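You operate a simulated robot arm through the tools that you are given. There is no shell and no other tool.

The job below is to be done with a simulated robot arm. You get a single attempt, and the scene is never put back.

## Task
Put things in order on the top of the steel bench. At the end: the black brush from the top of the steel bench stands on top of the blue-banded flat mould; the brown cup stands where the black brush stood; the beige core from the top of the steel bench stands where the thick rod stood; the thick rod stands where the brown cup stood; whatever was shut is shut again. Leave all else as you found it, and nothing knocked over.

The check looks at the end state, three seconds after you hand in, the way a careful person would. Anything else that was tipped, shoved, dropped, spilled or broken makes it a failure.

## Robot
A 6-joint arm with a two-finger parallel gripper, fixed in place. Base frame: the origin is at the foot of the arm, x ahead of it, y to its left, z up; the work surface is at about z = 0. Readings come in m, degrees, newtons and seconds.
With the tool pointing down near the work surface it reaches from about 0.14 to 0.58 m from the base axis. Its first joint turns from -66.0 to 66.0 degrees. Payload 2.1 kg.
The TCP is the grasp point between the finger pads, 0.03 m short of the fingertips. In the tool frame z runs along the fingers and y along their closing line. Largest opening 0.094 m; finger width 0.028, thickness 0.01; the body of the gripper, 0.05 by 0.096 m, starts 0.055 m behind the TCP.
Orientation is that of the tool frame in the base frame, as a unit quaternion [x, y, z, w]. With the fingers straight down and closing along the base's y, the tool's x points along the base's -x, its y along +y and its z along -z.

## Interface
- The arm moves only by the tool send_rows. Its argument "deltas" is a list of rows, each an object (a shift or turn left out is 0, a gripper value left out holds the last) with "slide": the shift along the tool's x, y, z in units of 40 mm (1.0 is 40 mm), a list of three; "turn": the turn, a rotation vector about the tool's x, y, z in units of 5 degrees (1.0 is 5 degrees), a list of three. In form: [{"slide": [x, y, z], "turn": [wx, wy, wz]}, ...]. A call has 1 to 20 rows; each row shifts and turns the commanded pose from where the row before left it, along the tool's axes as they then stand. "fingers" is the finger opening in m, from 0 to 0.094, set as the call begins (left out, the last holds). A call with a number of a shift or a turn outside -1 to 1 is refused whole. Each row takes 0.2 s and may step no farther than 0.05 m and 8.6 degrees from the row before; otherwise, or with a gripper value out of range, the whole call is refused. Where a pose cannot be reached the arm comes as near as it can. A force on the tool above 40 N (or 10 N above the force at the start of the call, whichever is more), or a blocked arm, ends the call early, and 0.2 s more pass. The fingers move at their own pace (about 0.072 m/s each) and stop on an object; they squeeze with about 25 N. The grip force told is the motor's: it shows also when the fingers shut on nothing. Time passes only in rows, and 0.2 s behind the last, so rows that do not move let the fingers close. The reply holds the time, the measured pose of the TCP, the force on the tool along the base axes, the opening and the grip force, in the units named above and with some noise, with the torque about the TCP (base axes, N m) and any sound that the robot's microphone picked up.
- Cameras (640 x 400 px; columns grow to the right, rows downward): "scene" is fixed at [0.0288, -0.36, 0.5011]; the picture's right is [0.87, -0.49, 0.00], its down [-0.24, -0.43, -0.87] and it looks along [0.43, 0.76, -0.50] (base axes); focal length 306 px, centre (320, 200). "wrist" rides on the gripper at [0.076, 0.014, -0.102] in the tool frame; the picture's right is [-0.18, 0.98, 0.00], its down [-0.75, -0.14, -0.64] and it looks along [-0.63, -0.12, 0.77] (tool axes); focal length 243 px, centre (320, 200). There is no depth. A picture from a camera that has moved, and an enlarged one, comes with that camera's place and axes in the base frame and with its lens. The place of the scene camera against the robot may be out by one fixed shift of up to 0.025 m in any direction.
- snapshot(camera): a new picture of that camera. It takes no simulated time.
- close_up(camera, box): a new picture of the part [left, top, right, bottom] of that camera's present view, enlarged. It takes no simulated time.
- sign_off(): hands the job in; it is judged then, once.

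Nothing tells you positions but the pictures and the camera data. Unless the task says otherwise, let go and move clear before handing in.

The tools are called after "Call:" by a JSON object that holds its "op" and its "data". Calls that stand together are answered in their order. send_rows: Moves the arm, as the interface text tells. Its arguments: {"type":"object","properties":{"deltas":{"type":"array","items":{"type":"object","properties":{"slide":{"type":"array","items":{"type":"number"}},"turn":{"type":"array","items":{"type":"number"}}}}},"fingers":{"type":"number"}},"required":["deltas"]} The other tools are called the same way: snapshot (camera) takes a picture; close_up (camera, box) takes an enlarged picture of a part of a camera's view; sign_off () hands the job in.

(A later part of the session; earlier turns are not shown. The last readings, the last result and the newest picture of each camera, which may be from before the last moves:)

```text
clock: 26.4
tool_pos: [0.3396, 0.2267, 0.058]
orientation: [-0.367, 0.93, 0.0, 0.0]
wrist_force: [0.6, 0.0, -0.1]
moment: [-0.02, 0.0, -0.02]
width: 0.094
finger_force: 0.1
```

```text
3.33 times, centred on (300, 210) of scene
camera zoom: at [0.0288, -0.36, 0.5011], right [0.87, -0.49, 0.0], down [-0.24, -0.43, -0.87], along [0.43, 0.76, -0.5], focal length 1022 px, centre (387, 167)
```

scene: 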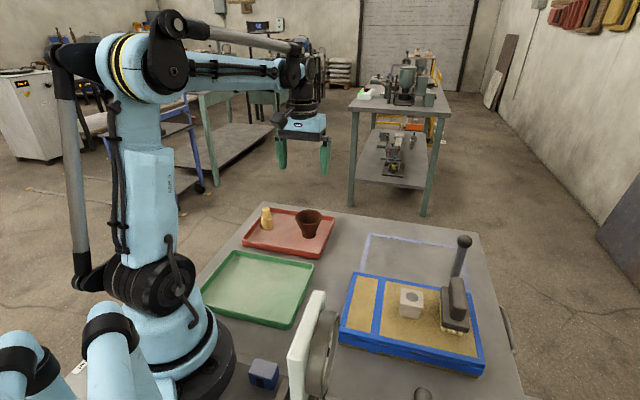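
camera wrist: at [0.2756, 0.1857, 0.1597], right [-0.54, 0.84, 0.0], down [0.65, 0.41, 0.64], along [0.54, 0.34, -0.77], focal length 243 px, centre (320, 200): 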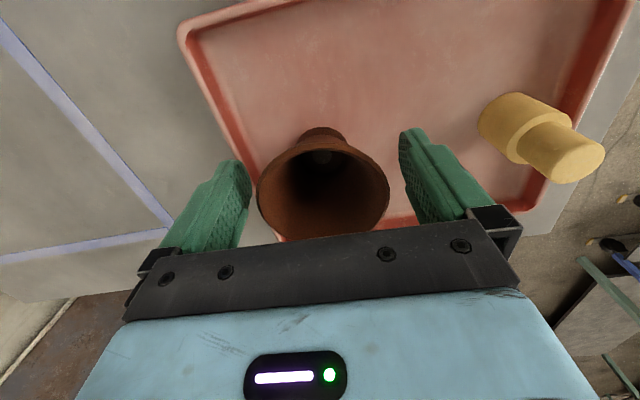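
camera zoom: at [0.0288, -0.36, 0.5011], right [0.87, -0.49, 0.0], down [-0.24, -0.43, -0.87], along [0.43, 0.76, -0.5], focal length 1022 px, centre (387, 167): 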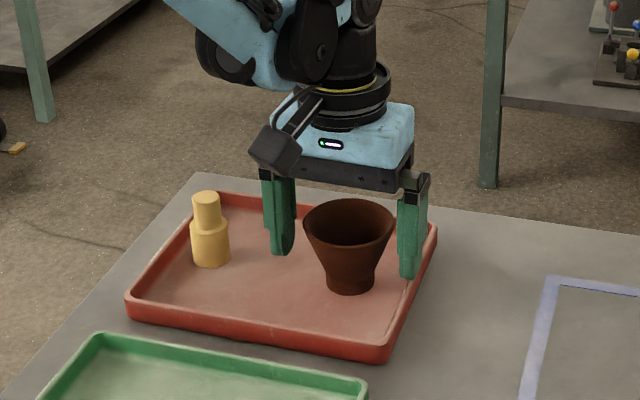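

The cup is centred between the fingers with the rim at pad level. Closing now.

Call:
{"op": "send_rows", "data": {"deltas": [{}, {}, {}, {}, {}], "fingers": 0.0}}

Call:
{"op": "snapshot", "data": {"camera": "wrist"}}

Call:
{"op": "close_up", "data": {"camera": "scene", "box": [220, 150, 380, 270]}}

```text
clock: 27.6
tool_pos: [0.3404, 0.2279, 0.0595]
orientation: [-0.367, 0.93, -0.001, 0.0]
wrist_force: [-1.1, -0.4, 0.2]
moment: [-0.02, 0.0, 0.01]
width: 0.0724
finger_force: 25.1
```

```text
taken
camera wrist: at [0.2756, 0.1857, 0.16], right [-0.54, 0.84, 0.0], down [0.65, 0.41, 0.64], along [0.54, 0.34, -0.77], focal length 243 px, centre (320, 200)
```

wrist: 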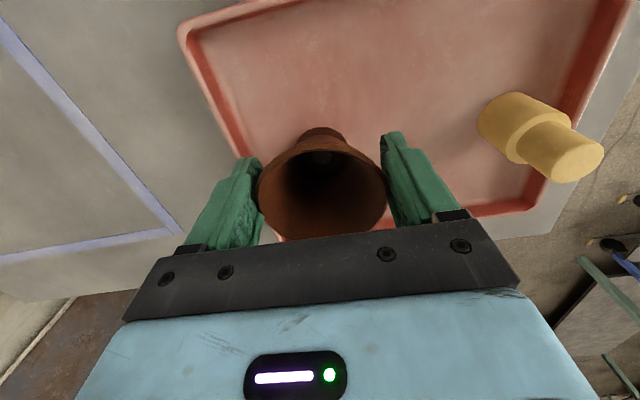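

```text
3.33 times, centred on (300, 210) of scene
camera zoom: at [0.0288, -0.36, 0.5011], right [0.87, -0.49, 0.0], down [-0.24, -0.43, -0.87], along [0.43, 0.76, -0.5], focal length 1022 px, centre (387, 167)
```

zoom: 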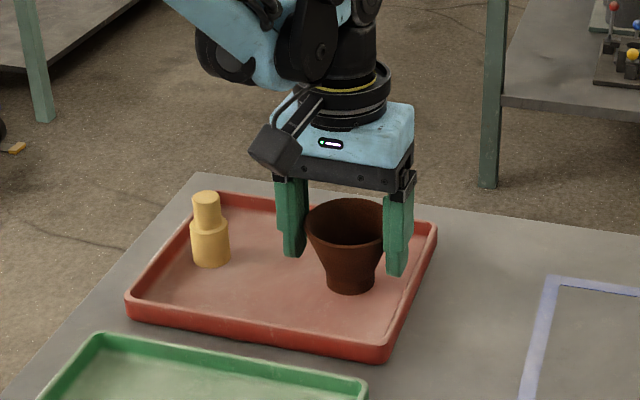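

The cup is gripped (72 mm at the rim), at about (0.341, 0.228). I'll lift it straight up and check that it hangs level.

Call:
{"op": "send_rows", "data": {"deltas": [{"slide": [0, 0, -0.25]}, {"slide": [0, 0, -0.5]}, {"slide": [0, 0, -0.75]}, {"slide": [0, 0, -0.6]}, {}]}}

Call:
{"op": "snapshot", "data": {"camera": "wrist"}}

Call:
{"op": "close_up", "data": {"camera": "scene", "box": [220, 120, 380, 270]}}

```text
clock: 28.8
tool_pos: [0.3394, 0.2298, 0.1448]
orientation: [-0.366, 0.93, 0.0, 0.0]
wrist_force: [-0.5, 0.2, -1.0]
moment: [0.04, 0.03, -0.03]
width: 0.0722
finger_force: 25.2
```

```text
taken
camera wrist: at [0.2744, 0.1874, 0.2457], right [-0.54, 0.84, 0.0], down [0.65, 0.41, 0.64], along [0.54, 0.34, -0.77], focal length 243 px, centre (320, 200)
```

wrist: 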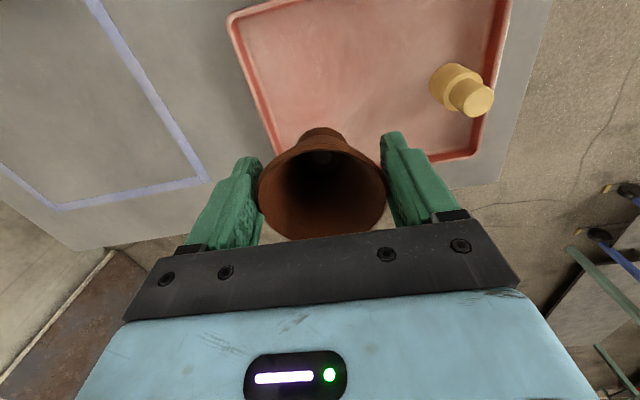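

```text
2.67 times, centred on (300, 195) of scene
camera zoom: at [0.0288, -0.36, 0.5011], right [0.87, -0.49, 0.0], down [-0.24, -0.43, -0.87], along [0.43, 0.76, -0.5], focal length 817 px, centre (373, 213)
```

zoom: 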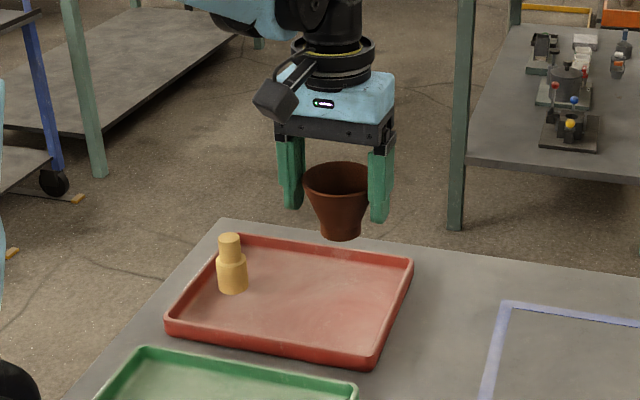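

The cup hangs level and nothing was left behind. I'll carry it to where the brush stood, near (0.570, 0.066).

Call:
{"op": "send_rows", "data": {"deltas": [{"slide": [-0.144, -0.686, 0.07]}, {"slide": [-0.144, -0.686, 0.07]}, {"slide": [-0.144, -0.686, 0.07]}, {"slide": [-0.144, -0.686, 0.07]}, {"slide": [-0.144, -0.686, 0.07]}, {"slide": [-0.144, -0.686, 0.07]}, {"slide": [-0.144, -0.686, 0.07]}, {"slide": [-0.144, -0.686, 0.07]}, {"slide": [-0.144, -0.686, 0.07]}, {"slide": [-0.144, -0.686, 0.07]}, {}]}}

Call:
{"op": "snapshot", "data": {"camera": "wrist"}}

Call:
{"op": "snapshot", "data": {"camera": "scene"}}

```text
clock: 31.2
tool_pos: [0.5687, 0.0671, 0.1157]
orientation: [-0.367, 0.93, 0.0, 0.0]
wrist_force: [-0.6, -0.8, -0.2]
moment: [0.0, 0.02, -0.01]
width: 0.072
finger_force: 24.7
```

```text
taken
camera wrist: at [0.5042, 0.0249, 0.2172], right [-0.54, 0.84, 0.0], down [0.65, 0.41, 0.64], along [0.54, 0.34, -0.77], focal length 243 px, centre (320, 200)
```

wrist: 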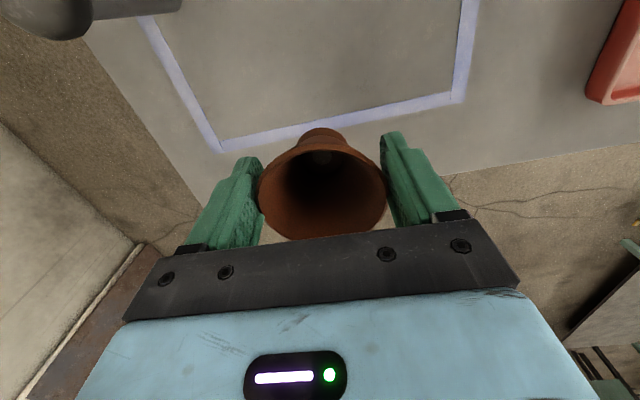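

```text
taken
```

scene: 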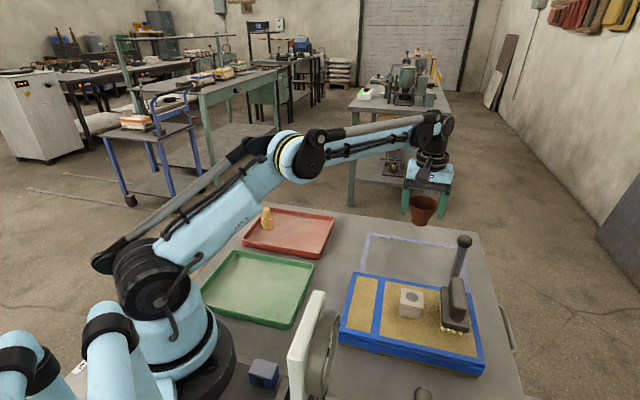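

I'm right above the brush's old spot. Lowering to just above the bench, then in fine steps.

Call:
{"op": "send_rows", "data": {"deltas": [{"slide": [0, 0, 0.5]}, {"slide": [0, 0, 0.5]}, {"slide": [0, 0, 0.3]}, {}]}}

Call:
{"op": "close_up", "data": {"camera": "scene", "box": [370, 150, 500, 280]}}

```text
clock: 32.2
tool_pos: [0.5687, 0.0684, 0.0642]
orientation: [-0.366, 0.93, 0.0, 0.001]
wrist_force: [-0.4, -0.3, -1.6]
moment: [0.01, 0.02, -0.01]
width: 0.072
finger_force: 25.1
```

```text
3.08 times, centred on (435, 215) of scene
camera zoom: at [0.0288, -0.36, 0.5011], right [0.87, -0.49, 0.0], down [-0.24, -0.43, -0.87], along [0.43, 0.76, -0.5], focal length 943 px, centre (-34, 154)
```

zoom: 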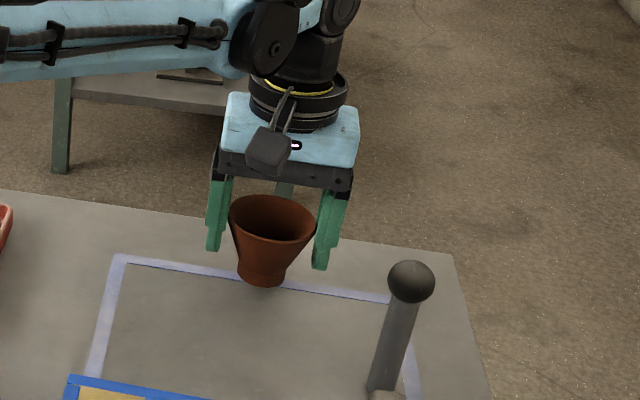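

Call:
{"op": "send_rows", "data": {"deltas": [{"slide": [0, 0, 0.04]}, {"slide": [0, 0, 0.04]}, {"slide": [0, 0, 0.04]}, {}]}}

```text
clock: 33.2
tool_pos: [0.5688, 0.0669, 0.0581]
orientation: [-0.366, 0.931, 0.0, 0.0]
wrist_force: [-0.1, -0.5, -0.9]
moment: [-0.02, 0.0, -0.01]
width: 0.0718
finger_force: 25.0
```

The cup is a few millimetres above the bench with no contact yet. Continuing down in ~1 mm steps.

Call:
{"op": "send_rows", "data": {"deltas": [{"slide": [0, 0, 0.03]}, {"slide": [0, 0, 0.03]}, {}]}}

```text
clock: 34.0
tool_pos: [0.5683, 0.0662, 0.0577]
orientation: [-0.366, 0.931, 0.0, 0.0]
wrist_force: [0.0, 0.6, -2.2]
moment: [0.04, 0.0, 0.01]
width: 0.0719
finger_force: 24.7
```

Call:
{"op": "send_rows", "data": {"deltas": [{"slide": [0, 0, 0.03]}, {}]}}

```text
clock: 34.6
tool_pos: [0.5699, 0.0668, 0.0559]
orientation: [-0.367, 0.93, 0.0, 0.0]
wrist_force: [-0.3, 0.0, -1.2]
moment: [-0.01, -0.01, -0.02]
width: 0.072
finger_force: 25.4
```

Call:
{"op": "send_rows", "data": {"deltas": [{"slide": [0, 0, 0.03]}, {}]}}

```text
clock: 35.2
tool_pos: [0.568, 0.0671, 0.0549]
orientation: [-0.366, 0.93, 0.001, 0.0]
wrist_force: [-0.4, 0.3, -0.2]
moment: [-0.04, 0.02, 0.0]
width: 0.0719
finger_force: 25.3
```

Call:
{"op": "send_rows", "data": {"deltas": [{"slide": [0, 0, 0.03]}, {}]}}

Call:
{"op": "close_up", "data": {"camera": "scene", "box": [390, 180, 470, 270]}}

```text
clock: 35.8
tool_pos: [0.5679, 0.0676, 0.0538]
orientation: [-0.366, 0.931, 0.001, 0.0]
wrist_force: [0.9, -0.1, -1.3]
moment: [0.02, 0.02, 0.03]
width: 0.0718
finger_force: 24.9
```

```text
4.44 times, centred on (430, 225) of scene
camera zoom: at [0.0288, -0.36, 0.5011], right [0.87, -0.49, 0.0], down [-0.24, -0.43, -0.87], along [0.43, 0.76, -0.5], focal length 1362 px, centre (-169, 89)
```

zoom: 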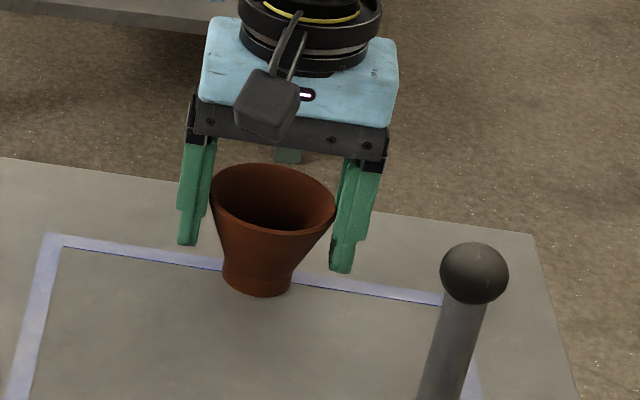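

The cup is vertical and just above the bench. I'll keep stepping down ~1 mm at a time.

Call:
{"op": "send_rows", "data": {"deltas": [{"slide": [0, 0, 0.03]}, {}]}}

```text
clock: 36.4
tool_pos: [0.5679, 0.0664, 0.0535]
orientation: [-0.366, 0.931, 0.0, 0.0]
wrist_force: [0.5, 0.4, 7.7]
moment: [-0.11, -0.19, 0.02]
width: 0.0718
finger_force: 25.0
```

Contact with the bench (≈8 N). Releasing the cup now.

Call:
{"op": "send_rows", "data": {"deltas": [{}, {}, {}], "fingers": 0.094}}

Call:
{"op": "snapshot", "data": {"camera": "wrist"}}

Call:
{"op": "close_up", "data": {"camera": "scene", "box": [390, 180, 470, 270]}}

```text
clock: 37.2
tool_pos: [0.5686, 0.0669, 0.0532]
orientation: [-0.367, 0.93, 0.001, 0.0]
wrist_force: [0.2, -0.2, 0.3]
moment: [0.05, -0.01, 0.02]
width: 0.0941
finger_force: 0.1
```

```text
taken
camera wrist: at [0.5037, 0.0248, 0.154], right [-0.54, 0.84, 0.0], down [0.65, 0.41, 0.64], along [0.54, 0.34, -0.77], focal length 243 px, centre (320, 200)
```

wrist: 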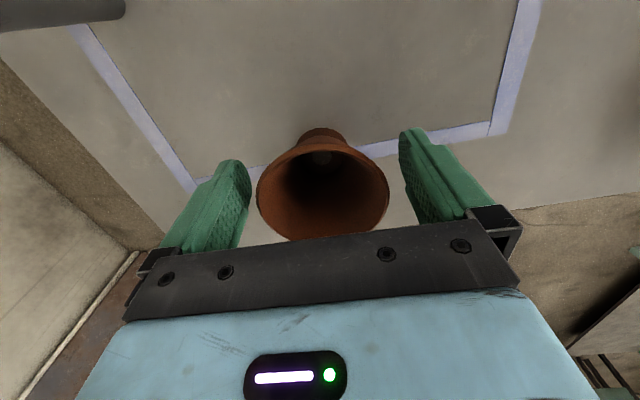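

```text
4.44 times, centred on (430, 225) of scene
camera zoom: at [0.0288, -0.36, 0.5011], right [0.87, -0.49, 0.0], down [-0.24, -0.43, -0.87], along [0.43, 0.76, -0.5], focal length 1362 px, centre (-169, 89)
```

zoom: 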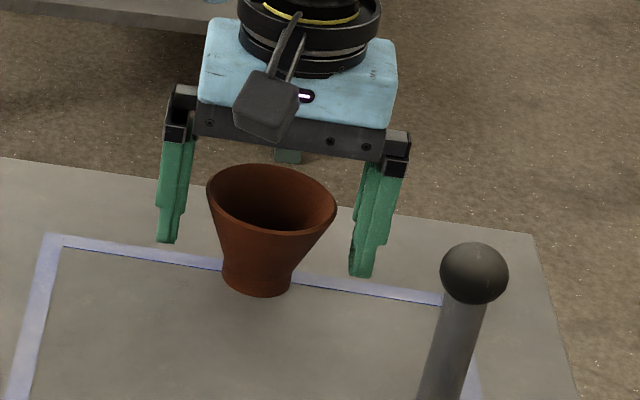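

The cup stands where the brush was. I'll rise clear, then go hover near the rod.

Call:
{"op": "send_rows", "data": {"deltas": [{"slide": [0, 0, -0.5]}, {"slide": [0, 0, -0.6]}, {"slide": [0, 0, -0.65]}, {"slide": [0.585, 0.29, -0.75]}, {"slide": [0.585, 0.29, -0.75]}, {"slide": [0.477, -0.694, 0]}, {"slide": [0.477, -0.694, 0]}, {"slide": [0.477, -0.694, 0]}, {}]}}

Call:
{"op": "snapshot", "data": {"camera": "wrist"}}

Call:
{"op": "snapshot", "data": {"camera": "scene"}}

```text
clock: 39.2
tool_pos: [0.5352, -0.0488, 0.1832]
orientation: [-0.366, 0.931, 0.0, 0.0]
wrist_force: [0.4, -0.6, -0.4]
moment: [-0.01, 0.03, 0.01]
width: 0.0938
finger_force: 0.0
```

```text
taken
camera wrist: at [0.4699, -0.0902, 0.2835], right [-0.54, 0.84, 0.0], down [0.65, 0.41, 0.64], along [0.54, 0.34, -0.77], focal length 243 px, centre (320, 200)
```

wrist: 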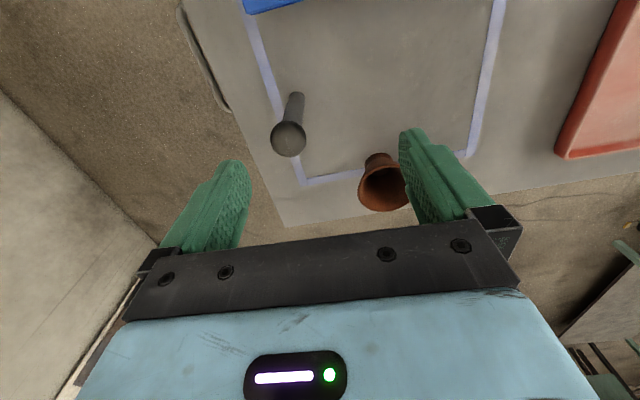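

```text
taken
```

scene: 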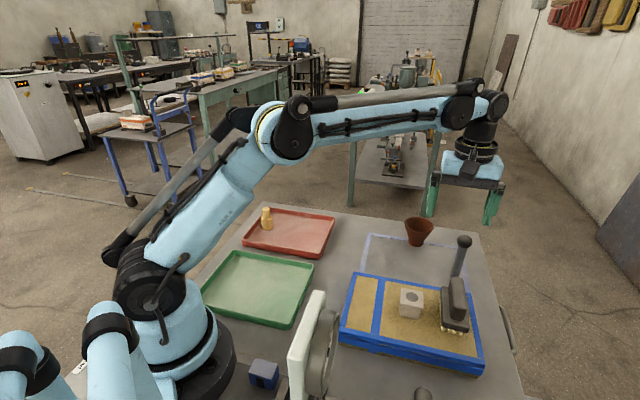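

The rod's ball is about 28 mm off in tool y. I'll centre on it and view again before descending.

Call:
{"op": "send_rows", "data": {"deltas": [{"slide": [-0.15, -0.7, 0]}, {}], "fingers": 0.07}}

Call:
{"op": "snapshot", "data": {"camera": "wrist"}}

Call:
{"op": "close_up", "data": {"camera": "wrist", "box": [240, 60, 400, 160]}}

```text
clock: 39.8
tool_pos: [0.5578, -0.0653, 0.1842]
orientation: [-0.367, 0.93, 0.0, 0.0]
wrist_force: [0.0, -0.2, -0.1]
moment: [-0.02, -0.02, -0.02]
width: 0.07
finger_force: 0.0
```

```text
taken
camera wrist: at [0.4937, -0.1066, 0.2839], right [-0.54, 0.84, 0.0], down [0.65, 0.41, 0.64], along [0.54, 0.34, -0.77], focal length 243 px, centre (320, 200)
```

wrist: 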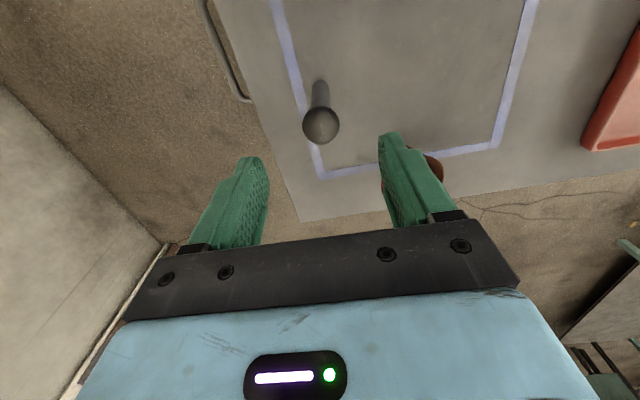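

```text
4.00 times, centred on (320, 110) of wrist
camera zoom: at [0.4937, -0.1066, 0.2839], right [-0.54, 0.84, 0.0], down [0.65, 0.41, 0.64], along [0.54, 0.34, -0.77], focal length 970 px, centre (320, 560)
```

zoom: 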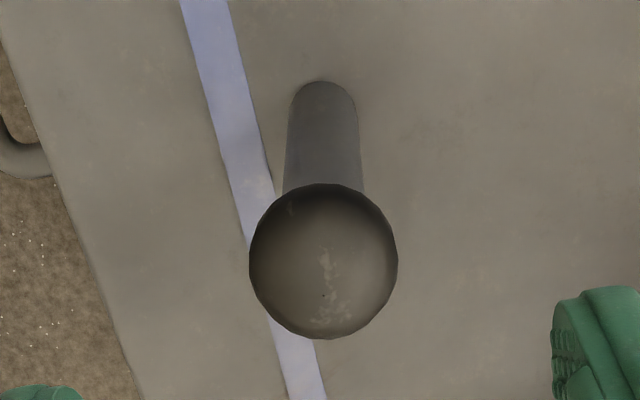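

The ball is centred exactly under the TCP; rod at about (0.560, -0.064). Descending to the ball's level.

Call:
{"op": "send_rows", "data": {"deltas": [{"slide": [0, 0, 0.75]}, {"slide": [0, 0, 0.75]}, {"slide": [0, 0, 0.65]}, {}]}}

Call:
{"op": "snapshot", "data": {"camera": "wrist"}}

Call:
{"op": "close_up", "data": {"camera": "scene", "box": [400, 160, 530, 290]}}

```text
clock: 40.8
tool_pos: [0.5567, -0.0644, 0.0964]
orientation: [-0.366, 0.931, -0.001, 0.0]
wrist_force: [-0.2, -0.2, -0.1]
moment: [0.01, 0.02, 0.03]
width: 0.0698
finger_force: 0.1
```

```text
taken
camera wrist: at [0.4927, -0.1074, 0.1975], right [-0.54, 0.84, 0.0], down [0.65, 0.41, 0.64], along [0.54, 0.34, -0.77], focal length 243 px, centre (320, 200)
```

wrist: 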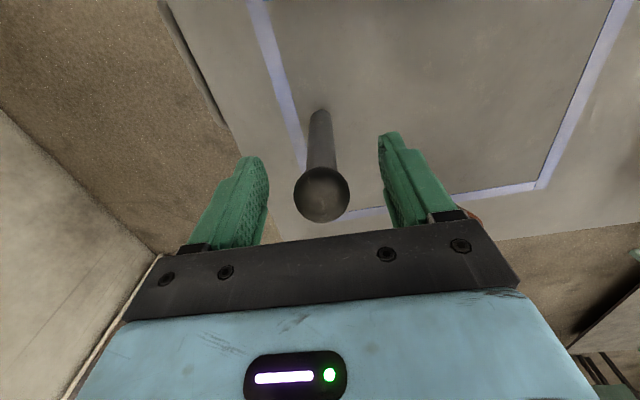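

```text
3.08 times, centred on (465, 225) of scene
camera zoom: at [0.0288, -0.36, 0.5011], right [0.87, -0.49, 0.0], down [-0.24, -0.43, -0.87], along [0.43, 0.76, -0.5], focal length 943 px, centre (-126, 123)
```

zoom: 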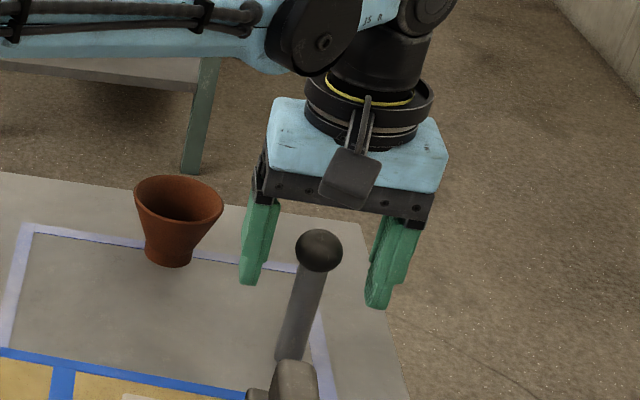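

The ball is between the pads. I'll drop 5 mm more and close.

Call:
{"op": "send_rows", "data": {"deltas": [{"slide": [0, 0, 0.12]}, {}]}}

Call:
{"op": "send_rows", "data": {"deltas": [{}, {}, {}, {}], "fingers": 0.0}}

Call:
{"op": "snapshot", "data": {"camera": "wrist"}}

Call:
{"op": "close_up", "data": {"camera": "scene", "box": [400, 160, 530, 290]}}

```text
clock: 41.4
tool_pos: [0.5581, -0.0646, 0.0922]
orientation: [-0.367, 0.93, 0.0, 0.001]
wrist_force: [0.2, -0.3, -0.3]
moment: [-0.01, -0.01, 0.01]
width: 0.0699
finger_force: 0.1
```

```text
clock: 42.4
tool_pos: [0.5577, -0.0657, 0.0936]
orientation: [-0.366, 0.931, 0.001, 0.0]
wrist_force: [-0.6, -0.2, -0.1]
moment: [0.04, 0.01, 0.03]
width: 0.0275
finger_force: 25.6
```

```text
taken
camera wrist: at [0.4929, -0.1068, 0.1928], right [-0.54, 0.84, 0.0], down [0.65, 0.41, 0.64], along [0.54, 0.34, -0.77], focal length 243 px, centre (320, 200)
```

wrist: 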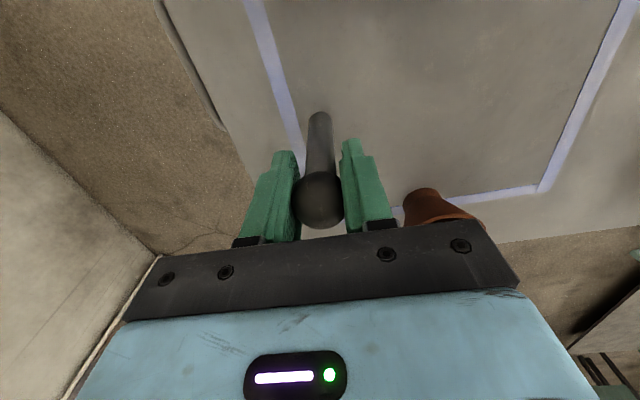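

```text
3.08 times, centred on (465, 225) of scene
camera zoom: at [0.0288, -0.36, 0.5011], right [0.87, -0.49, 0.0], down [-0.24, -0.43, -0.87], along [0.43, 0.76, -0.5], focal length 943 px, centre (-126, 123)
```

zoom: 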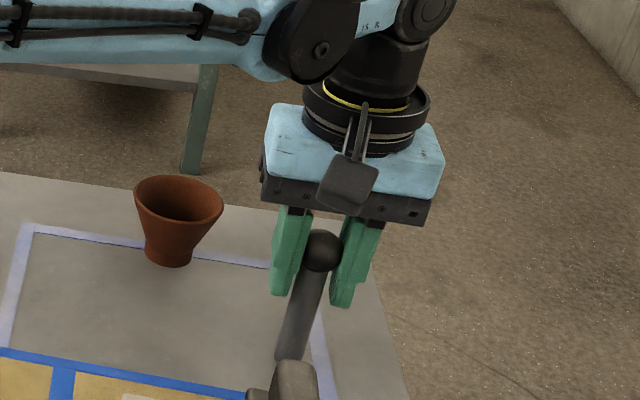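

The rod's ball is held (27.5 mm). I'll lift gently a little and check it hangs vertical.

Call:
{"op": "send_rows", "data": {"deltas": [{"slide": [0, 0, -0.15]}, {"slide": [0, 0, -0.25]}, {"slide": [0, 0, -0.4]}, {}, {}]}}

Call:
{"op": "snapshot", "data": {"camera": "wrist"}}

Call:
{"op": "close_up", "data": {"camera": "scene", "box": [400, 140, 530, 290]}}

```text
clock: 43.6
tool_pos: [0.5575, -0.0646, 0.1234]
orientation: [-0.367, 0.93, 0.0, 0.001]
wrist_force: [0.8, -0.4, -1.0]
moment: [-0.01, 0.02, -0.01]
width: 0.0278
finger_force: 24.6
```

```text
taken
camera wrist: at [0.4934, -0.1059, 0.2246], right [-0.54, 0.84, 0.0], down [0.65, 0.41, 0.64], along [0.54, 0.34, -0.77], focal length 243 px, centre (320, 200)
```

wrist: 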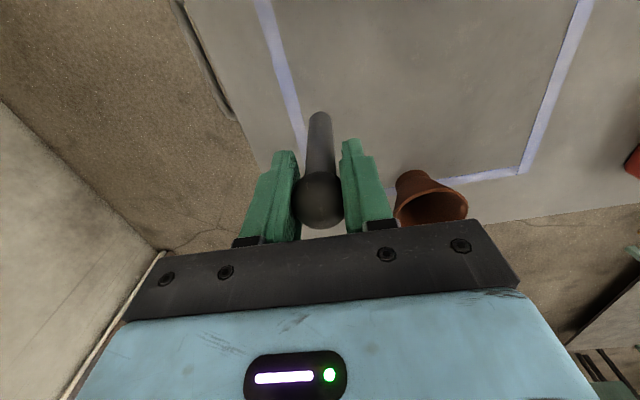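

```text
2.67 times, centred on (465, 215) of scene
camera zoom: at [0.0288, -0.36, 0.5011], right [0.87, -0.49, 0.0], down [-0.24, -0.43, -0.87], along [0.43, 0.76, -0.5], focal length 817 px, centre (-67, 160)
```

zoom: 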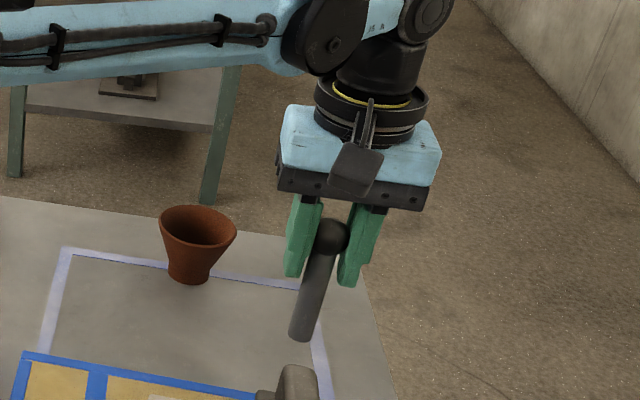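

The rod hangs vertical. I'll raise it and carry it slowly over to the cup's old spot in the red tray at (0.341, 0.228).

Call:
{"op": "send_rows", "data": {"deltas": [{"slide": [0, 0, -0.5]}, {"slide": [0, 0, -0.5]}, {"slide": [0, 0, -0.5]}, {"slide": [-0.0625, 0.565, 0]}, {"slide": [-0.0625, 0.565, 0]}, {"slide": [-0.0625, 0.565, 0]}, {"slide": [-0.0625, 0.565, 0]}, {"slide": [-0.0625, 0.565, 0]}, {"slide": [-0.0625, 0.565, 0]}, {"slide": [-0.0625, 0.565, 0]}, {"slide": [-0.0625, 0.565, 0]}, {"slide": [-0.0625, 0.565, 0]}, {"slide": [-0.0625, 0.565, 0]}, {"slide": [-0.0625, 0.565, 0]}, {"slide": [-0.0625, 0.565, 0]}, {"slide": [-0.0625, 0.565, 0]}, {"slide": [-0.0625, 0.565, 0]}, {"slide": [-0.0625, 0.565, 0]}, {"slide": [-0.0625, 0.565, 0]}, {}]}}

Call:
{"op": "snapshot", "data": {"camera": "wrist"}}

Call:
{"op": "snapshot", "data": {"camera": "scene"}}

```text
clock: 47.8
tool_pos: [0.3389, 0.2277, 0.1835]
orientation: [-0.366, 0.931, -0.001, 0.0]
wrist_force: [0.3, 0.4, -0.3]
moment: [0.0, 0.03, 0.0]
width: 0.0272
finger_force: 25.0
```

```text
taken
camera wrist: at [0.2743, 0.1861, 0.2844], right [-0.53, 0.84, 0.0], down [0.65, 0.41, 0.64], along [0.54, 0.34, -0.77], focal length 243 px, centre (320, 200)
```

wrist: 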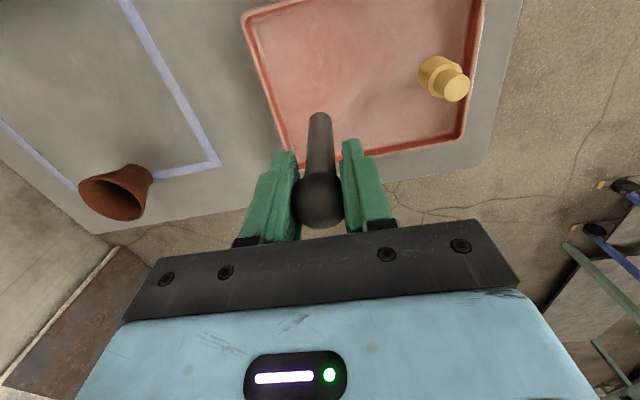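

```text
taken
```

scene: 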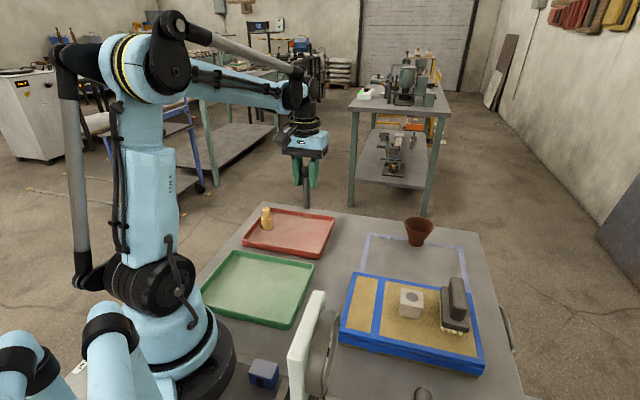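

Rod is above the cup's old spot. Lowering to about 9 mm above the tray floor.

Call:
{"op": "send_rows", "data": {"deltas": [{"slide": [0, 0, 0.4]}, {"slide": [0, 0, 0.5]}, {"slide": [0, 0, 0.5]}, {"slide": [0, 0, 0.4]}, {"slide": [0, 0, 0.1]}, {}]}}

Call:
{"op": "close_up", "data": {"camera": "scene", "box": [230, 130, 370, 270]}}

```text
clock: 49.2
tool_pos: [0.3399, 0.2272, 0.1065]
orientation: [-0.366, 0.931, -0.001, 0.0]
wrist_force: [0.3, -0.5, -1.3]
moment: [0.0, 0.02, 0.01]
width: 0.0276
finger_force: 25.0
```

```text
2.86 times, centred on (300, 200) of scene
camera zoom: at [0.0288, -0.36, 0.5011], right [0.87, -0.49, 0.0], down [-0.24, -0.43, -0.87], along [0.43, 0.76, -0.5], focal length 876 px, centre (377, 200)
```

zoom: 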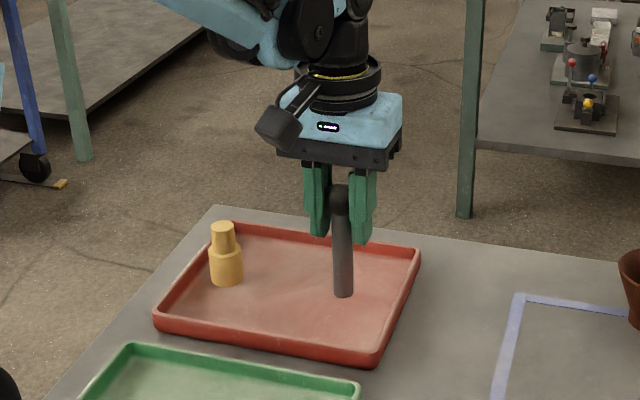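

The rod is upright above the tray floor. Stepping down gently.

Call:
{"op": "send_rows", "data": {"deltas": [{"slide": [0, 0, 0.03]}, {"slide": [0, 0, 0.03]}, {"slide": [0, 0, 0.03]}, {"slide": [0, 0, 0.03]}, {}]}}

```text
clock: 50.4
tool_pos: [0.3394, 0.2282, 0.1039]
orientation: [-0.367, 0.93, 0.0, -0.001]
wrist_force: [0.6, 0.7, -1.4]
moment: [0.02, 0.03, 0.0]
width: 0.0273
finger_force: 25.7
```

Call:
{"op": "send_rows", "data": {"deltas": [{"slide": [0, 0, 0.03]}, {"slide": [0, 0, 0.03]}, {}]}}

```text
clock: 51.2
tool_pos: [0.3407, 0.2265, 0.1001]
orientation: [-0.367, 0.93, 0.0, 0.0]
wrist_force: [0.1, -1.0, -1.2]
moment: [-0.01, -0.01, 0.01]
width: 0.0277
finger_force: 24.7
```

Call:
{"op": "send_rows", "data": {"deltas": [{"slide": [0, 0, 0.03]}, {}]}}

```text
clock: 51.8
tool_pos: [0.3402, 0.2274, 0.0992]
orientation: [-0.367, 0.93, 0.0, 0.0]
wrist_force: [0.4, 0.3, -0.8]
moment: [0.0, 0.01, 0.02]
width: 0.0275
finger_force: 24.9
```

Call:
{"op": "send_rows", "data": {"deltas": [{"slide": [0, 0, 0.025]}, {}]}}

```text
clock: 52.4
tool_pos: [0.3399, 0.227, 0.0985]
orientation: [-0.367, 0.93, 0.0, 0.0]
wrist_force: [0.6, -0.4, -1.4]
moment: [-0.01, 0.01, 0.01]
width: 0.0274
finger_force: 24.4
```

Call:
{"op": "send_rows", "data": {"deltas": [{"slide": [0, 0, 0.025]}, {}]}}

```text
clock: 53.0
tool_pos: [0.3409, 0.2269, 0.0977]
orientation: [-0.367, 0.93, -0.001, 0.0]
wrist_force: [-0.4, 0.3, -0.8]
moment: [0.0, 0.01, 0.04]
width: 0.0275
finger_force: 25.3
```

Call:
{"op": "send_rows", "data": {"deltas": [{"slide": [0, 0, 0.025]}, {}]}}

```text
clock: 53.6
tool_pos: [0.3394, 0.2272, 0.0966]
orientation: [-0.367, 0.93, 0.0, 0.0]
wrist_force: [-0.2, -0.2, 4.7]
moment: [-0.03, 0.04, 0.05]
width: 0.0275
finger_force: 24.7
```

The rod has touched the tray floor (≈5 N). I'll check its uprightness before releasing.

Call:
{"op": "close_up", "data": {"camera": "scene", "box": [265, 160, 345, 270]}}

Call:
{"op": "snapshot", "data": {"camera": "wrist"}}

```text
3.64 times, centred on (305, 215) of scene
camera zoom: at [0.0288, -0.36, 0.501], right [0.87, -0.49, 0.0], down [-0.24, -0.43, -0.87], along [0.43, 0.76, -0.5], focal length 1114 px, centre (374, 146)
```

zoom: 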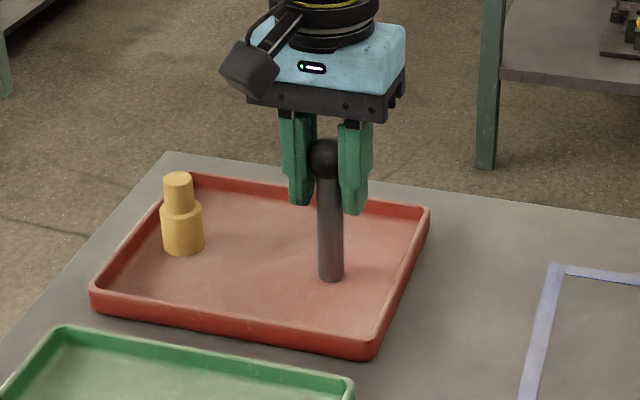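

```text
taken
camera wrist: at [0.2752, 0.1851, 0.1982], right [-0.54, 0.84, 0.0], down [0.65, 0.41, 0.64], along [0.54, 0.34, -0.77], focal length 243 px, centre (320, 200)
```

wrist: 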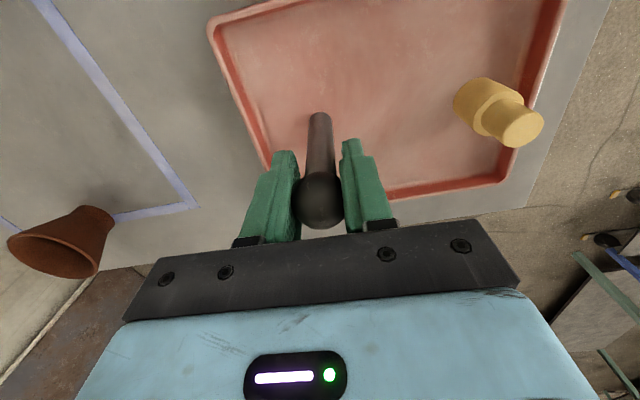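

Call:
{"op": "close_up", "data": {"camera": "scene", "box": [290, 190, 346, 246]}}

```text
7.14 times, centred on (318, 218) of scene
camera zoom: at [0.0288, -0.36, 0.501], right [0.87, -0.49, 0.0], down [-0.24, -0.43, -0.87], along [0.43, 0.76, -0.5], focal length 2189 px, centre (334, 71)
```

zoom: 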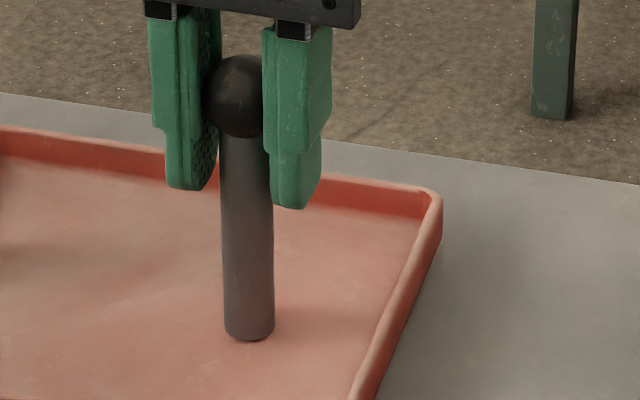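

The rod shaft is vertical within half a degree. Releasing.

Call:
{"op": "send_rows", "data": {"deltas": [{}, {}, {}], "fingers": 0.066}}

Call:
{"op": "snapshot", "data": {"camera": "wrist"}}

Call:
{"op": "close_up", "data": {"camera": "scene", "box": [265, 160, 345, 270]}}

```text
clock: 54.4
tool_pos: [0.3406, 0.2262, 0.0977]
orientation: [-0.367, 0.93, 0.0, 0.0]
wrist_force: [-0.8, 0.5, 0.7]
moment: [0.0, -0.01, -0.01]
width: 0.0663
finger_force: 0.0
```

```text
taken
camera wrist: at [0.2752, 0.1851, 0.1982], right [-0.54, 0.84, 0.0], down [0.65, 0.41, 0.64], along [0.54, 0.34, -0.77], focal length 243 px, centre (320, 200)
```

wrist: 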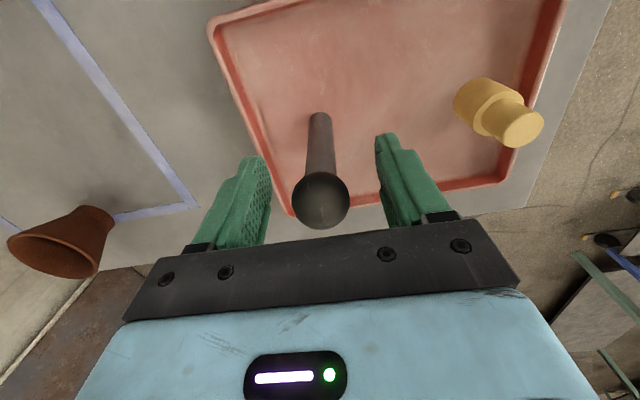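

```text
3.64 times, centred on (305, 215) of scene
camera zoom: at [0.0288, -0.36, 0.5011], right [0.87, -0.49, 0.0], down [-0.24, -0.43, -0.87], along [0.43, 0.76, -0.5], focal length 1114 px, centre (374, 146)
```

zoom: 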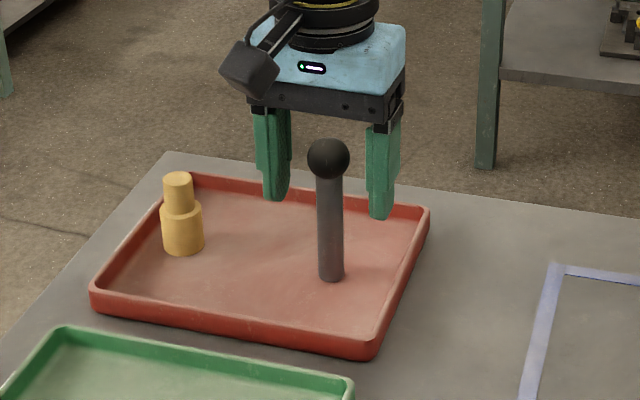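

The rod stands in the tray at the cup's old spot. I'll rise clear, move over the core (about (0.263, 0.319)), then rotate so the fingers close parallel to the nearby tray wall.

Call:
{"op": "send_rows", "data": {"deltas": [{"slide": [0, 0, -0.3]}, {"slide": [0, 0, -0.7]}, {"slide": [0, 0, -0.9]}, {"slide": [0, 0, -0.9]}, {"slide": [-0.053, 1, 0]}, {"slide": [-0.053, 1, 0]}, {"slide": [-0.053, 1, 0]}, {}]}}

Call:
{"op": "send_rows", "data": {"deltas": [{"turn": [0, 0, 1]}, {"turn": [0, 0, 1]}, {"turn": [0, 0, 1]}, {"turn": [0, 0, 1]}, {"turn": [0, 0, 1]}, {"turn": [0, 0, 1]}, {"turn": [0, 0, 1]}, {"turn": [0, 0, 1]}, {"turn": [0, 0, 1]}, {"turn": [0, 0, 1]}, {"turn": [0, 0, 1]}, {"turn": [0, 0, 1]}, {"turn": [0, 0, 1]}, {"turn": [0, 0, 1]}, {"turn": [0, 0, 1]}, {"turn": [0, 0, 1]}, {"turn": [0, 0, 1]}, {"turn": [0, 0, 0.7]}, {}]}}

Call:
{"op": "snapshot", "data": {"camera": "wrist"}}

Call:
{"op": "snapshot", "data": {"camera": "scene"}}

```text
clock: 56.2
tool_pos: [0.2639, 0.321, 0.2082]
orientation: [-0.366, 0.931, 0.001, 0.0]
wrist_force: [0.5, 0.2, -0.6]
moment: [-0.02, 0.03, -0.01]
width: 0.0661
finger_force: 0.1
```

```text
clock: 60.2
tool_pos: [0.2637, 0.3192, 0.2102]
orientation: [0.387, 0.922, 0.001, 0.0]
wrist_force: [-0.6, 0.0, 0.0]
moment: [0.03, -0.02, 0.01]
width: 0.0662
finger_force: 0.0
```

```text
taken
camera wrist: at [0.2207, 0.3834, 0.3104], right [0.83, 0.56, 0.0], down [0.43, -0.64, 0.64], along [0.36, -0.53, -0.77], focal length 243 px, centre (320, 200)
```

wrist: 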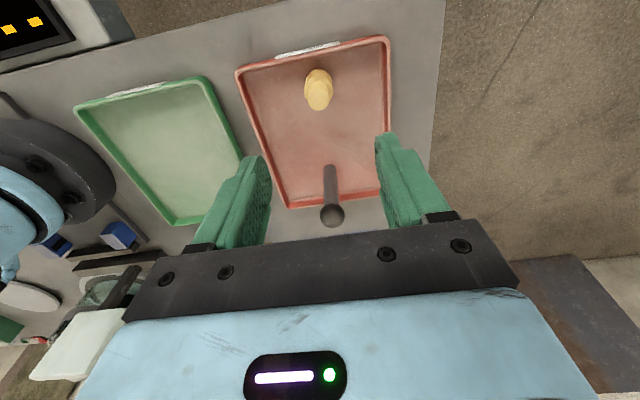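

```text
taken
```

scene: 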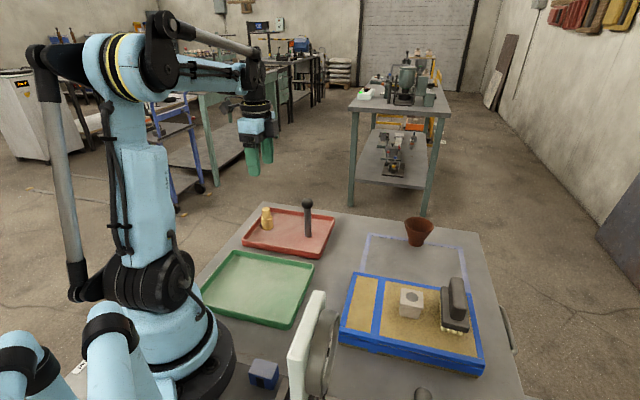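

Call:
{"op": "close_up", "data": {"camera": "wrist", "box": [230, 30, 410, 142]}}

```text
3.56 times, centred on (320, 86) of wrist
camera zoom: at [0.2207, 0.3834, 0.3104], right [0.83, 0.56, 0.0], down [0.43, -0.64, 0.64], along [0.36, -0.53, -0.77], focal length 863 px, centre (320, 605)
```

zoom: 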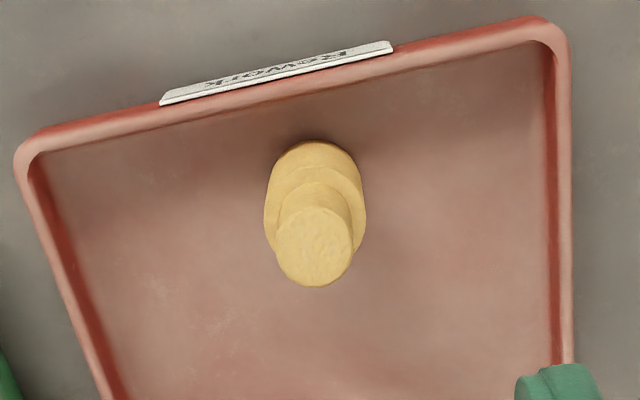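

The core is centred under the gripper within ~1.5 mm, with the tray wall clear of the fingers' width. Descending partway, then checking.

Call:
{"op": "send_rows", "data": {"deltas": [{"slide": [-0.02, -0.04, 0.5]}, {"slide": [0, 0, 1]}, {"slide": [0, 0, 1]}, {}]}}

Call:
{"op": "snapshot", "data": {"camera": "wrist"}}

Call:
{"op": "close_up", "data": {"camera": "scene", "box": [220, 130, 340, 260]}}

```text
clock: 61.2
tool_pos: [0.2635, 0.3164, 0.1092]
orientation: [0.386, 0.923, 0.0, 0.0]
wrist_force: [-0.7, 0.3, -0.1]
moment: [0.03, -0.03, 0.01]
width: 0.0658
finger_force: 0.1
```

```text
taken
camera wrist: at [0.2203, 0.3813, 0.2097], right [0.83, 0.56, 0.0], down [0.43, -0.64, 0.64], along [0.36, -0.53, -0.77], focal length 243 px, centre (320, 200)
```

wrist: 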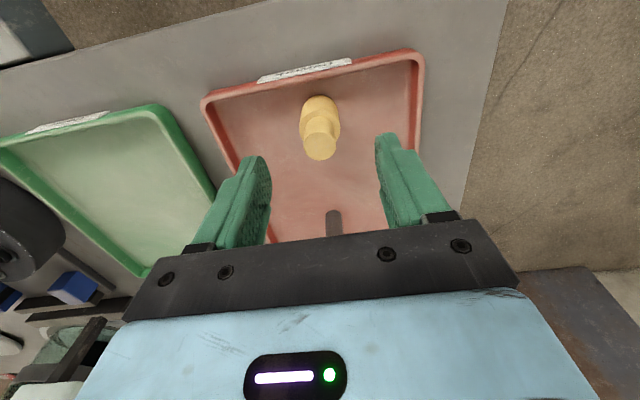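

```text
3.08 times, centred on (280, 195) of scene
camera zoom: at [0.0288, -0.36, 0.5011], right [0.87, -0.49, 0.0], down [-0.24, -0.43, -0.87], along [0.43, 0.76, -0.5], focal length 943 px, centre (443, 215)
```

zoom: 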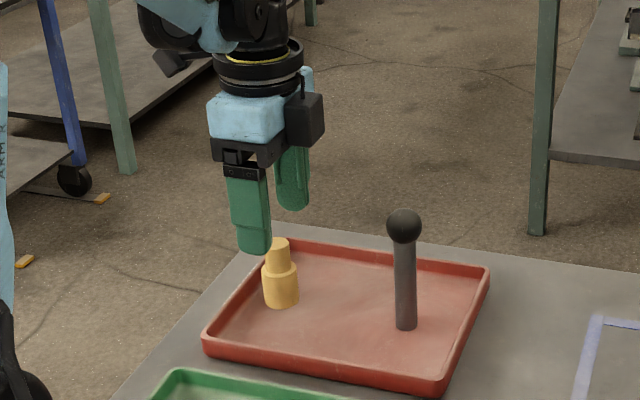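

Centred. Descending so the pads straddle the core's wide lower part.

Call:
{"op": "send_rows", "data": {"deltas": [{"slide": [0, 0, 0.6]}, {"slide": [0, 0, 0.6]}, {"slide": [0, 0, 0.34]}, {}]}}

Call:
{"op": "snapshot", "data": {"camera": "wrist"}}

Call:
{"op": "close_up", "data": {"camera": "scene", "box": [230, 160, 330, 260]}}

```text
clock: 62.2
tool_pos: [0.2613, 0.317, 0.0462]
orientation: [0.386, 0.922, 0.0, 0.001]
wrist_force: [-0.4, -0.1, 0.5]
moment: [-0.02, 0.04, 0.0]
width: 0.066
finger_force: 0.1
```

```text
taken
camera wrist: at [0.219, 0.3812, 0.1481], right [0.83, 0.56, 0.0], down [0.43, -0.64, 0.64], along [0.36, -0.53, -0.77], focal length 243 px, centre (320, 200)
```

wrist: 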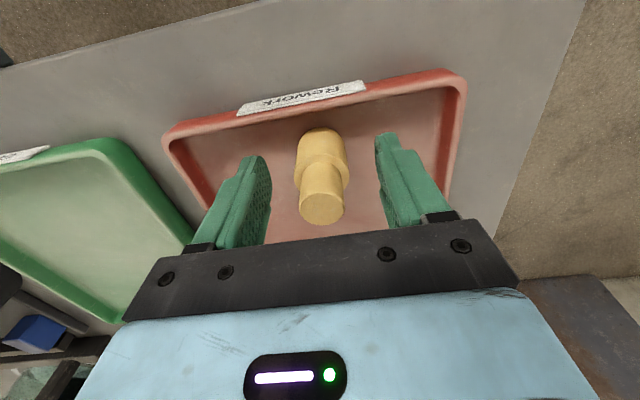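

```text
4.00 times, centred on (280, 210) of scene
camera zoom: at [0.0288, -0.36, 0.5011], right [0.87, -0.49, 0.0], down [-0.24, -0.43, -0.87], along [0.43, 0.76, -0.5], focal length 1226 px, centre (480, 160)
```

zoom: 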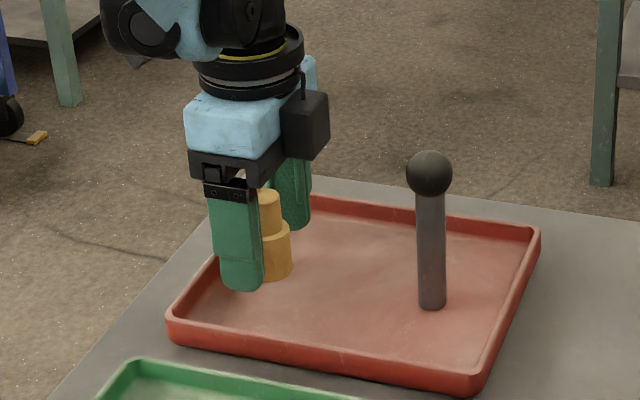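

The core sits between the pads with walls clear. Closing.

Call:
{"op": "send_rows", "data": {"deltas": [{}, {}, {}, {}], "fingers": 0.0}}

Call:
{"op": "snapshot", "data": {"camera": "wrist"}}

```text
clock: 63.2
tool_pos: [0.262, 0.3176, 0.0473]
orientation: [0.387, 0.922, 0.0, 0.0]
wrist_force: [0.2, 0.9, -0.4]
moment: [-0.01, 0.0, 0.02]
width: 0.0298
finger_force: 24.5
```

```text
taken
camera wrist: at [0.219, 0.3812, 0.1484], right [0.83, 0.56, 0.0], down [0.43, -0.64, 0.64], along [0.36, -0.53, -0.77], focal length 243 px, centre (320, 200)
```

wrist: 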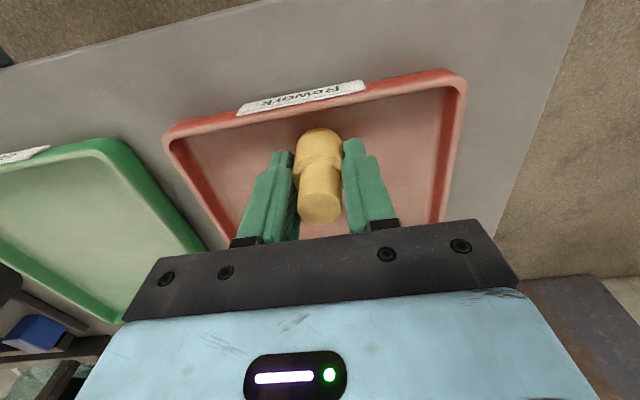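

The core is gripped (30 mm). I'll lift it clear and check.

Call:
{"op": "send_rows", "data": {"deltas": [{"slide": [0, 0, -0.3]}, {"slide": [0, 0, -0.6]}, {"slide": [0, 0, -1]}, {"slide": [0, 0, -1]}, {"slide": [0, 0, -1]}, {}]}}

Call:
{"op": "snapshot", "data": {"camera": "wrist"}}

Call:
{"op": "snapshot", "data": {"camera": "scene"}}

```text
clock: 64.6
tool_pos: [0.2616, 0.3159, 0.204]
orientation: [0.386, 0.922, 0.0, 0.0]
wrist_force: [0.7, -0.1, -0.5]
moment: [-0.02, -0.02, 0.01]
width: 0.0296
finger_force: 24.6
```

```text
taken
camera wrist: at [0.2197, 0.3805, 0.3045], right [0.83, 0.56, 0.0], down [0.43, -0.64, 0.64], along [0.36, -0.53, -0.77], focal length 243 px, centre (320, 200)
```

wrist: 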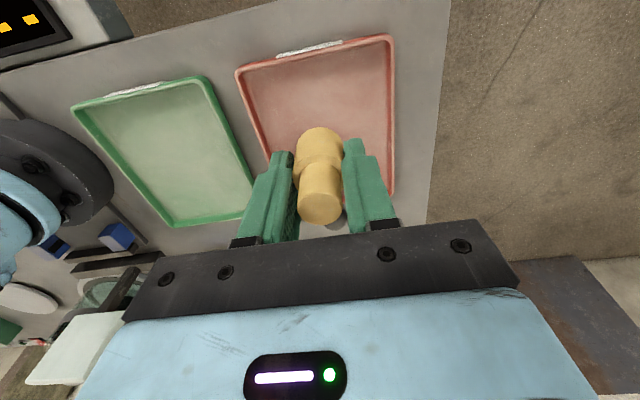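

```text
taken
```

scene: 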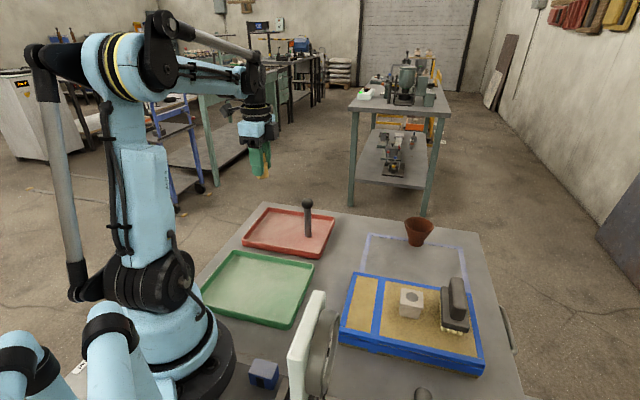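

The core is lifted; the rod still stands. I'll carry the core around the rod (inward first), then out over the rod's old spot.

Call:
{"op": "send_rows", "data": {"deltas": [{"slide": [-0.696, -0.464, 0]}, {"slide": [-0.696, -0.464, 0]}, {"slide": [-0.696, -0.464, 0]}, {"slide": [-0.696, -0.464, 0]}, {"slide": [-0.696, -0.464, 0]}, {"slide": [-0.696, -0.464, 0]}, {"slide": [-0.962, 0.176, 0.05]}, {"slide": [-0.962, 0.176, 0.05]}, {"slide": [-0.962, 0.176, 0.05]}, {"slide": [-0.962, 0.176, 0.05]}, {"slide": [-0.962, 0.176, 0.05]}, {"slide": [-0.962, 0.176, 0.05]}, {"slide": [-0.962, 0.176, 0.1]}, {"slide": [-0.962, 0.176, 0.1]}, {}]}}

Call:
{"op": "snapshot", "data": {"camera": "wrist"}}

Call:
{"op": "snapshot", "data": {"camera": "scene"}}

```text
clock: 67.8
tool_pos: [0.5559, -0.0613, 0.1834]
orientation: [0.386, 0.922, 0.001, 0.0]
wrist_force: [-0.7, -0.1, -0.5]
moment: [0.03, 0.0, -0.03]
width: 0.0295
finger_force: 25.2
```

```text
taken
camera wrist: at [0.5134, 0.0039, 0.2846], right [0.83, 0.56, 0.0], down [0.43, -0.64, 0.64], along [0.36, -0.53, -0.77], focal length 243 px, centre (320, 200)
```

wrist: 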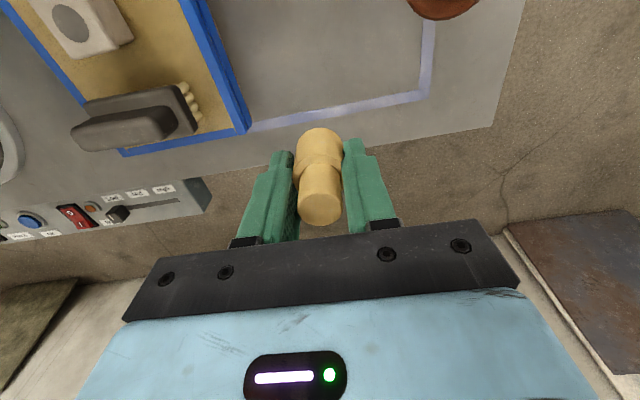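

```text
taken
```

scene: 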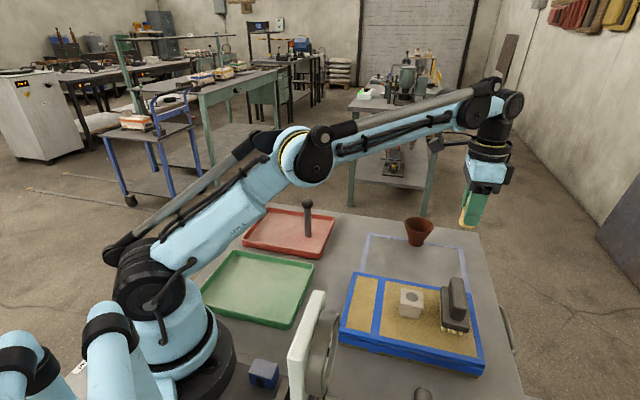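

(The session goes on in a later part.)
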